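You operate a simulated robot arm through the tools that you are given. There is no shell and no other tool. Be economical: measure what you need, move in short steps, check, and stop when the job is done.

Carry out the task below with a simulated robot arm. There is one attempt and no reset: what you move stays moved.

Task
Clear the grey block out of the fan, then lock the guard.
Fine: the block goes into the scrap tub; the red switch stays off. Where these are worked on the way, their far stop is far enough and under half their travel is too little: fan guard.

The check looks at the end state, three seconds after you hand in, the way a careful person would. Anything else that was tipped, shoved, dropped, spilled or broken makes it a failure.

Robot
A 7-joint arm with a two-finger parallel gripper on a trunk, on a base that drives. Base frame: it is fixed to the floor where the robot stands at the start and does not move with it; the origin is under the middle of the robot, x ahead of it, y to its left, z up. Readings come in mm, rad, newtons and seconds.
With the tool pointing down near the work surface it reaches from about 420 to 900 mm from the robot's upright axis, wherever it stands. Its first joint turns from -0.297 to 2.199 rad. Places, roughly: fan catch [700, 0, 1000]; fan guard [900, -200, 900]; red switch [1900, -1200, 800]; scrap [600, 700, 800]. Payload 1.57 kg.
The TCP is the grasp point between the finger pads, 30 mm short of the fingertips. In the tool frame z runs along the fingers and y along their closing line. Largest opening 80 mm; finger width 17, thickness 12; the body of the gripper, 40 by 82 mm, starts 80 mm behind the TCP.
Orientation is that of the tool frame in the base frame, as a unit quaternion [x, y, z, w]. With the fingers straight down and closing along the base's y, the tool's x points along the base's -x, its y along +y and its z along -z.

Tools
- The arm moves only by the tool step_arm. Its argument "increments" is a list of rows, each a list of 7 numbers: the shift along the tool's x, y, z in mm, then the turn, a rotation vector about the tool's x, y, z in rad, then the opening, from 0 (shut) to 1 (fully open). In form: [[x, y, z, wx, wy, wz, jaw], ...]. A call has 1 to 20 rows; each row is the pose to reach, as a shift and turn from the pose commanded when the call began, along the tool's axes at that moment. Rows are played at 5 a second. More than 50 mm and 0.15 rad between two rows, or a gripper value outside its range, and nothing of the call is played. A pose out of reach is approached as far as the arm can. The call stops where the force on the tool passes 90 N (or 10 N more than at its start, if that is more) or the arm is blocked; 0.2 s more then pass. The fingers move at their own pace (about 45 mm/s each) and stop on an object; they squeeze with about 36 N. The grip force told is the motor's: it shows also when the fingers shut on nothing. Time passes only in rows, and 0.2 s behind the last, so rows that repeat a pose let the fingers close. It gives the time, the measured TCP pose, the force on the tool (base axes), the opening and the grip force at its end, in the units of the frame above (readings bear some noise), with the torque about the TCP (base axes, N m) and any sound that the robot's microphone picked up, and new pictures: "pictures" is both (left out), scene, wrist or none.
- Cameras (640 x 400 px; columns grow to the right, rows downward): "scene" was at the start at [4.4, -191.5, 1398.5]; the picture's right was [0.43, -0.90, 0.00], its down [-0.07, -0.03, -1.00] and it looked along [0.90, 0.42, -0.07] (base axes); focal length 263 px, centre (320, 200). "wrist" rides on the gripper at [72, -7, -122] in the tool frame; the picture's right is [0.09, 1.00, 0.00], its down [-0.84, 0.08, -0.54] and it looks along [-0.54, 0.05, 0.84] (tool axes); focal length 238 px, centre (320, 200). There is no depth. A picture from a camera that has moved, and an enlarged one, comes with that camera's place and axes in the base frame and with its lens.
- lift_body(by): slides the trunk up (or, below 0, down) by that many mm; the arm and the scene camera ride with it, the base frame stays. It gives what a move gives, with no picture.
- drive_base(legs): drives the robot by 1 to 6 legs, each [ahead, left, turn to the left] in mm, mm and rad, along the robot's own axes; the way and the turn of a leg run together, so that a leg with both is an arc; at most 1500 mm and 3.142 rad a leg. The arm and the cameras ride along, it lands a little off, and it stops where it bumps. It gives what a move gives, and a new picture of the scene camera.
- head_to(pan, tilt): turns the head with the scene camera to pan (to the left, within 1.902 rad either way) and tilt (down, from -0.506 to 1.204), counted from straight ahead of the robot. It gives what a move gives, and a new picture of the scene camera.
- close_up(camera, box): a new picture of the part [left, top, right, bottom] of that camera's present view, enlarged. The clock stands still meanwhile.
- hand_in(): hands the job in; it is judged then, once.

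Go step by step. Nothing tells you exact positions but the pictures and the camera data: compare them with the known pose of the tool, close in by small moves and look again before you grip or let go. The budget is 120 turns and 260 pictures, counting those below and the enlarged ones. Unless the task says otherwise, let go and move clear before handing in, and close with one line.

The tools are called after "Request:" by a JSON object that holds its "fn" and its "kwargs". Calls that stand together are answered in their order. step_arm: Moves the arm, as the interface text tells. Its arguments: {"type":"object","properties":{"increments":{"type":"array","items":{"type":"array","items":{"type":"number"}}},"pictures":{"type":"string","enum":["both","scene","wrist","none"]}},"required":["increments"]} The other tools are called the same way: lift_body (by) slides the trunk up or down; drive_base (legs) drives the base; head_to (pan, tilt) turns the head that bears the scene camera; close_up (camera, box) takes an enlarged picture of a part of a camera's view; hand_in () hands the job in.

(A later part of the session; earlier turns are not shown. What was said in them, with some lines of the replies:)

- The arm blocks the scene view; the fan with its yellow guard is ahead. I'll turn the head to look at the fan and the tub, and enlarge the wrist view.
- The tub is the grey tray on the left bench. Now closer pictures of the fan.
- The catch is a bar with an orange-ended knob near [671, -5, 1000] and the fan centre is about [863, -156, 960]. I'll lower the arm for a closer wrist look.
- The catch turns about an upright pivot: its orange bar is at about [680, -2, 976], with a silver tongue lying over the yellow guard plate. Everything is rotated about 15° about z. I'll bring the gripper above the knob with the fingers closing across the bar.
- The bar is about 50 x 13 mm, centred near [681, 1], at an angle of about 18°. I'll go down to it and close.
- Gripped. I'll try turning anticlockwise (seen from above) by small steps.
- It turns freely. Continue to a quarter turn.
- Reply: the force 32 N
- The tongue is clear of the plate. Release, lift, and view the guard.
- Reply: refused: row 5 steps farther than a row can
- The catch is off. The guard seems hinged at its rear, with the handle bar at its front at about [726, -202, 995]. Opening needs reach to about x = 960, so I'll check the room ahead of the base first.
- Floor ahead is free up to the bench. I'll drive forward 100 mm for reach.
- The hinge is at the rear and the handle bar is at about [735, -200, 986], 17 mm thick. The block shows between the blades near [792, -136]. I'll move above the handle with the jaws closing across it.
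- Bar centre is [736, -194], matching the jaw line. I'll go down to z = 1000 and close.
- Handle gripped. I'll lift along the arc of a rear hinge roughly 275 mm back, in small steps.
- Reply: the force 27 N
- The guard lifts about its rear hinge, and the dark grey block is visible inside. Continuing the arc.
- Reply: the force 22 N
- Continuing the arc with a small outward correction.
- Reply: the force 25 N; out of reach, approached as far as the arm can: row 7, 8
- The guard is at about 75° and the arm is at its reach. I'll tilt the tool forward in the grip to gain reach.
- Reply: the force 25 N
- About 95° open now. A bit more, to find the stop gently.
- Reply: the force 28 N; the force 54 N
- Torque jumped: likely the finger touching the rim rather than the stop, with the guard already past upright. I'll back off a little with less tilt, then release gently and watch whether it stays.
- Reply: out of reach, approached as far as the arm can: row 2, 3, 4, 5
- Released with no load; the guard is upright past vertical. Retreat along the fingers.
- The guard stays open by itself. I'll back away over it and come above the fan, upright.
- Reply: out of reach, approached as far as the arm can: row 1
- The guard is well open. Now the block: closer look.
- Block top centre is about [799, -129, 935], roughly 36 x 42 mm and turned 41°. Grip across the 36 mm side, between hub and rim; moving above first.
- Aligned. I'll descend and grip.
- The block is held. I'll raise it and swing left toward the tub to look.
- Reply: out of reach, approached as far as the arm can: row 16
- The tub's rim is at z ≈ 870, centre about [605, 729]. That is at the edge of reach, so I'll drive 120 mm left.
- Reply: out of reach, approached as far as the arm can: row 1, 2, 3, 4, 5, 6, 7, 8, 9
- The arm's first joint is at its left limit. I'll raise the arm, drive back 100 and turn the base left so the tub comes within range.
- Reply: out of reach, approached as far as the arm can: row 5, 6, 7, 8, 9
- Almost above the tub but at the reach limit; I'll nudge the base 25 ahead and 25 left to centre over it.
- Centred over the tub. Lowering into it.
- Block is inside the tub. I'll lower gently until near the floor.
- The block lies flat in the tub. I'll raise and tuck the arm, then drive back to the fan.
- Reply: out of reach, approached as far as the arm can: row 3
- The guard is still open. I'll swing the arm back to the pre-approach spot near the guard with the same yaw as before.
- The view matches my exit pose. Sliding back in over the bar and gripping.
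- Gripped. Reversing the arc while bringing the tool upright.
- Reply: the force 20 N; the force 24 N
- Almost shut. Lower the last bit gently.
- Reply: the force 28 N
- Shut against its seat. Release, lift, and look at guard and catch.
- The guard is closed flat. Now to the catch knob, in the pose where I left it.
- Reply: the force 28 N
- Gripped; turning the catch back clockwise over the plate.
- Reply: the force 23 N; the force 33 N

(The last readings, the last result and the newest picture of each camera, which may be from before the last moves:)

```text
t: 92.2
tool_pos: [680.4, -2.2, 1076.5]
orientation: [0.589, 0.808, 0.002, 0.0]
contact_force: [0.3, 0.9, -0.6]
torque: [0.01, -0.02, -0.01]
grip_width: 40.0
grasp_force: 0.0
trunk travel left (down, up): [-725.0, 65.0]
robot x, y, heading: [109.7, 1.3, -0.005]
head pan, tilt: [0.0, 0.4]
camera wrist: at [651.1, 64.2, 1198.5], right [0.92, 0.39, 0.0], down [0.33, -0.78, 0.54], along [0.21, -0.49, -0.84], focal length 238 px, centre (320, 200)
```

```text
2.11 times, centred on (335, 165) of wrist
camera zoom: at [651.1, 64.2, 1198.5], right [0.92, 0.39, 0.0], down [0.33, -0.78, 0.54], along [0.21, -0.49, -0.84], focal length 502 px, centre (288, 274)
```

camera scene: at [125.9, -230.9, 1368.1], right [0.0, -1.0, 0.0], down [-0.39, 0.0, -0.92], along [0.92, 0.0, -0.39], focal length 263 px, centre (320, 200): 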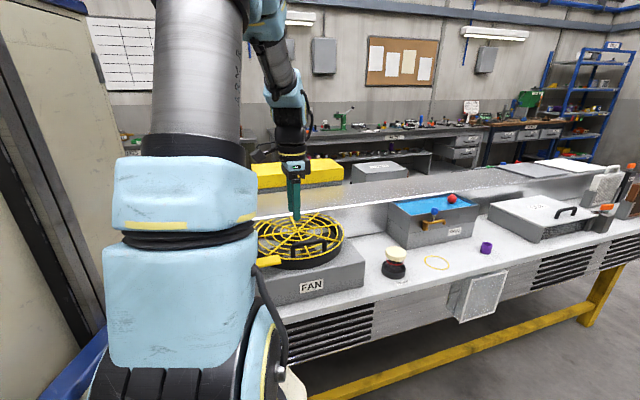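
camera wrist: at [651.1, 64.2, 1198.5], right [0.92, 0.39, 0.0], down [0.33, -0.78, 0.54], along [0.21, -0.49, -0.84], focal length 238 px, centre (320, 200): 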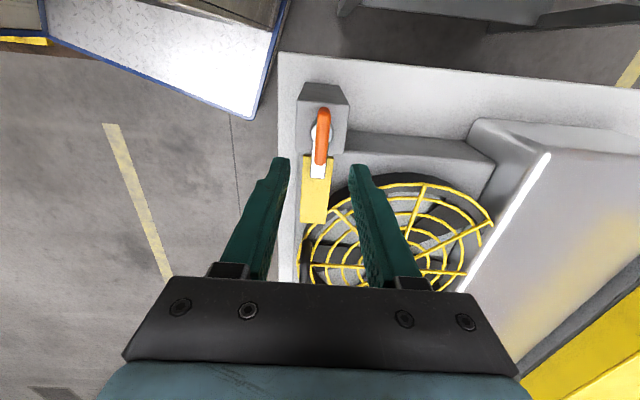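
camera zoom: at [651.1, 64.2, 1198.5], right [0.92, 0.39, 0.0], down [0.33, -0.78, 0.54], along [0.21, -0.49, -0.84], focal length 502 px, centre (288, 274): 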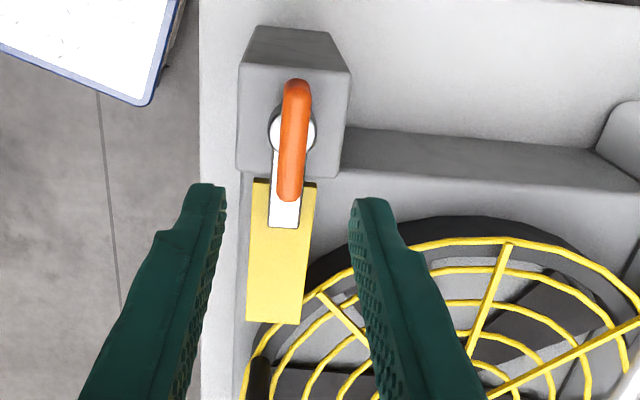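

The tongue lies over the plate again as at the start. I'll move the arm clear and take a last look.

Request:
{"fn": "step_arm", "kwargs": {"increments": [[0, 0, -50, 0, 0, 0, 0.5], [0, 0, -100, 0, 0, 0, 0.5], [0, -35, -130, 0, 0, 0, 0.5], [0, -70, -150, 0, 0, 0, 0.5]], "pictures": "both"}}

Request:
{"fn": "close_up", "kwargs": {"camera": "wrist", "box": [300, 60, 560, 290]}}

```text
t: 93.2
tool_pos: [612.8, -24.8, 1225.4]
orientation: [0.589, 0.808, 0.001, -0.001]
contact_force: [0.6, 0.4, -0.5]
torque: [0.0, 0.06, -0.01]
grip_width: 40.3
grasp_force: 0.0
trunk travel left (down, up): [-725.0, 65.0]
robot x, y, heading: [114.9, 2.8, -0.006]
head pan, tilt: [0.0, 0.4]
camera scene: at [126.3, -230.4, 1368.2], right [0.0, -1.0, 0.0], down [-0.39, 0.0, -0.92], along [0.92, 0.0, -0.39], focal length 263 px, centre (320, 200)
camera wrist: at [583.9, 41.7, 1348.1], right [0.92, 0.39, 0.0], down [0.33, -0.78, 0.54], along [0.21, -0.49, -0.84], focal length 238 px, centre (320, 200)
```

scene: 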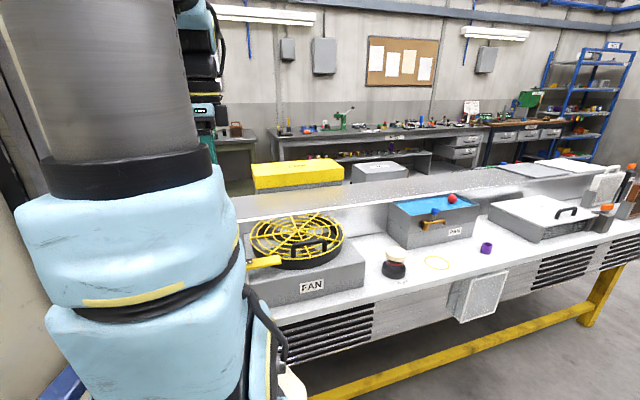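
wrist: 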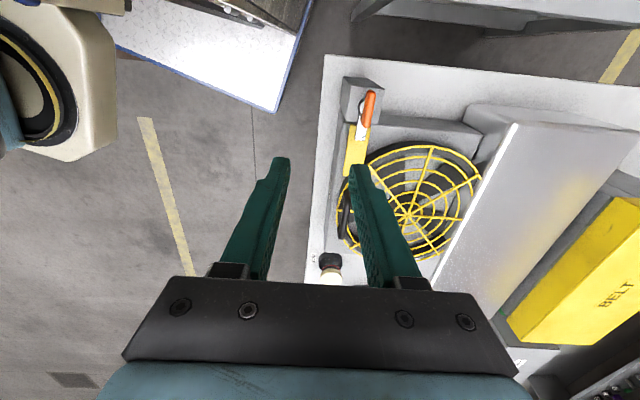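

```text
1.74 times, centred on (430, 175) of wrist
camera zoom: at [583.9, 41.7, 1348.1], right [0.92, 0.39, 0.0], down [0.33, -0.78, 0.54], along [0.21, -0.49, -0.84], focal length 414 px, centre (129, 244)
```

zoom: 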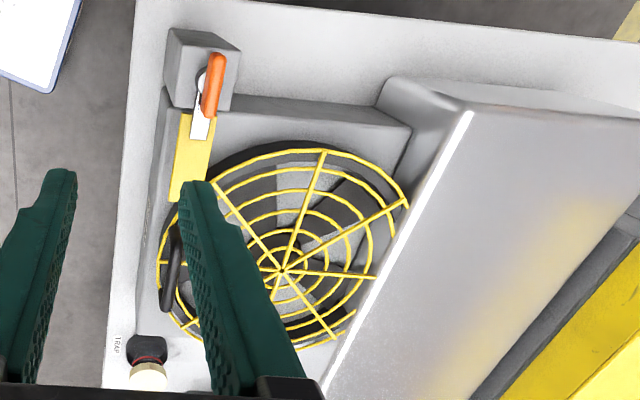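

The fan is empty, the guard is shut with the catch over its plate, and the block is in the tub. The red switch was never touched and the arm is clear, so I'm handing in.

Request:
{"fn": "hand_in", "kwargs": {}}

```text
The job is handed in.
```

The grey block is in the scrap tub and the fan guard is shut and locked. I never touched the red switch, and I saw nothing else disturbed.
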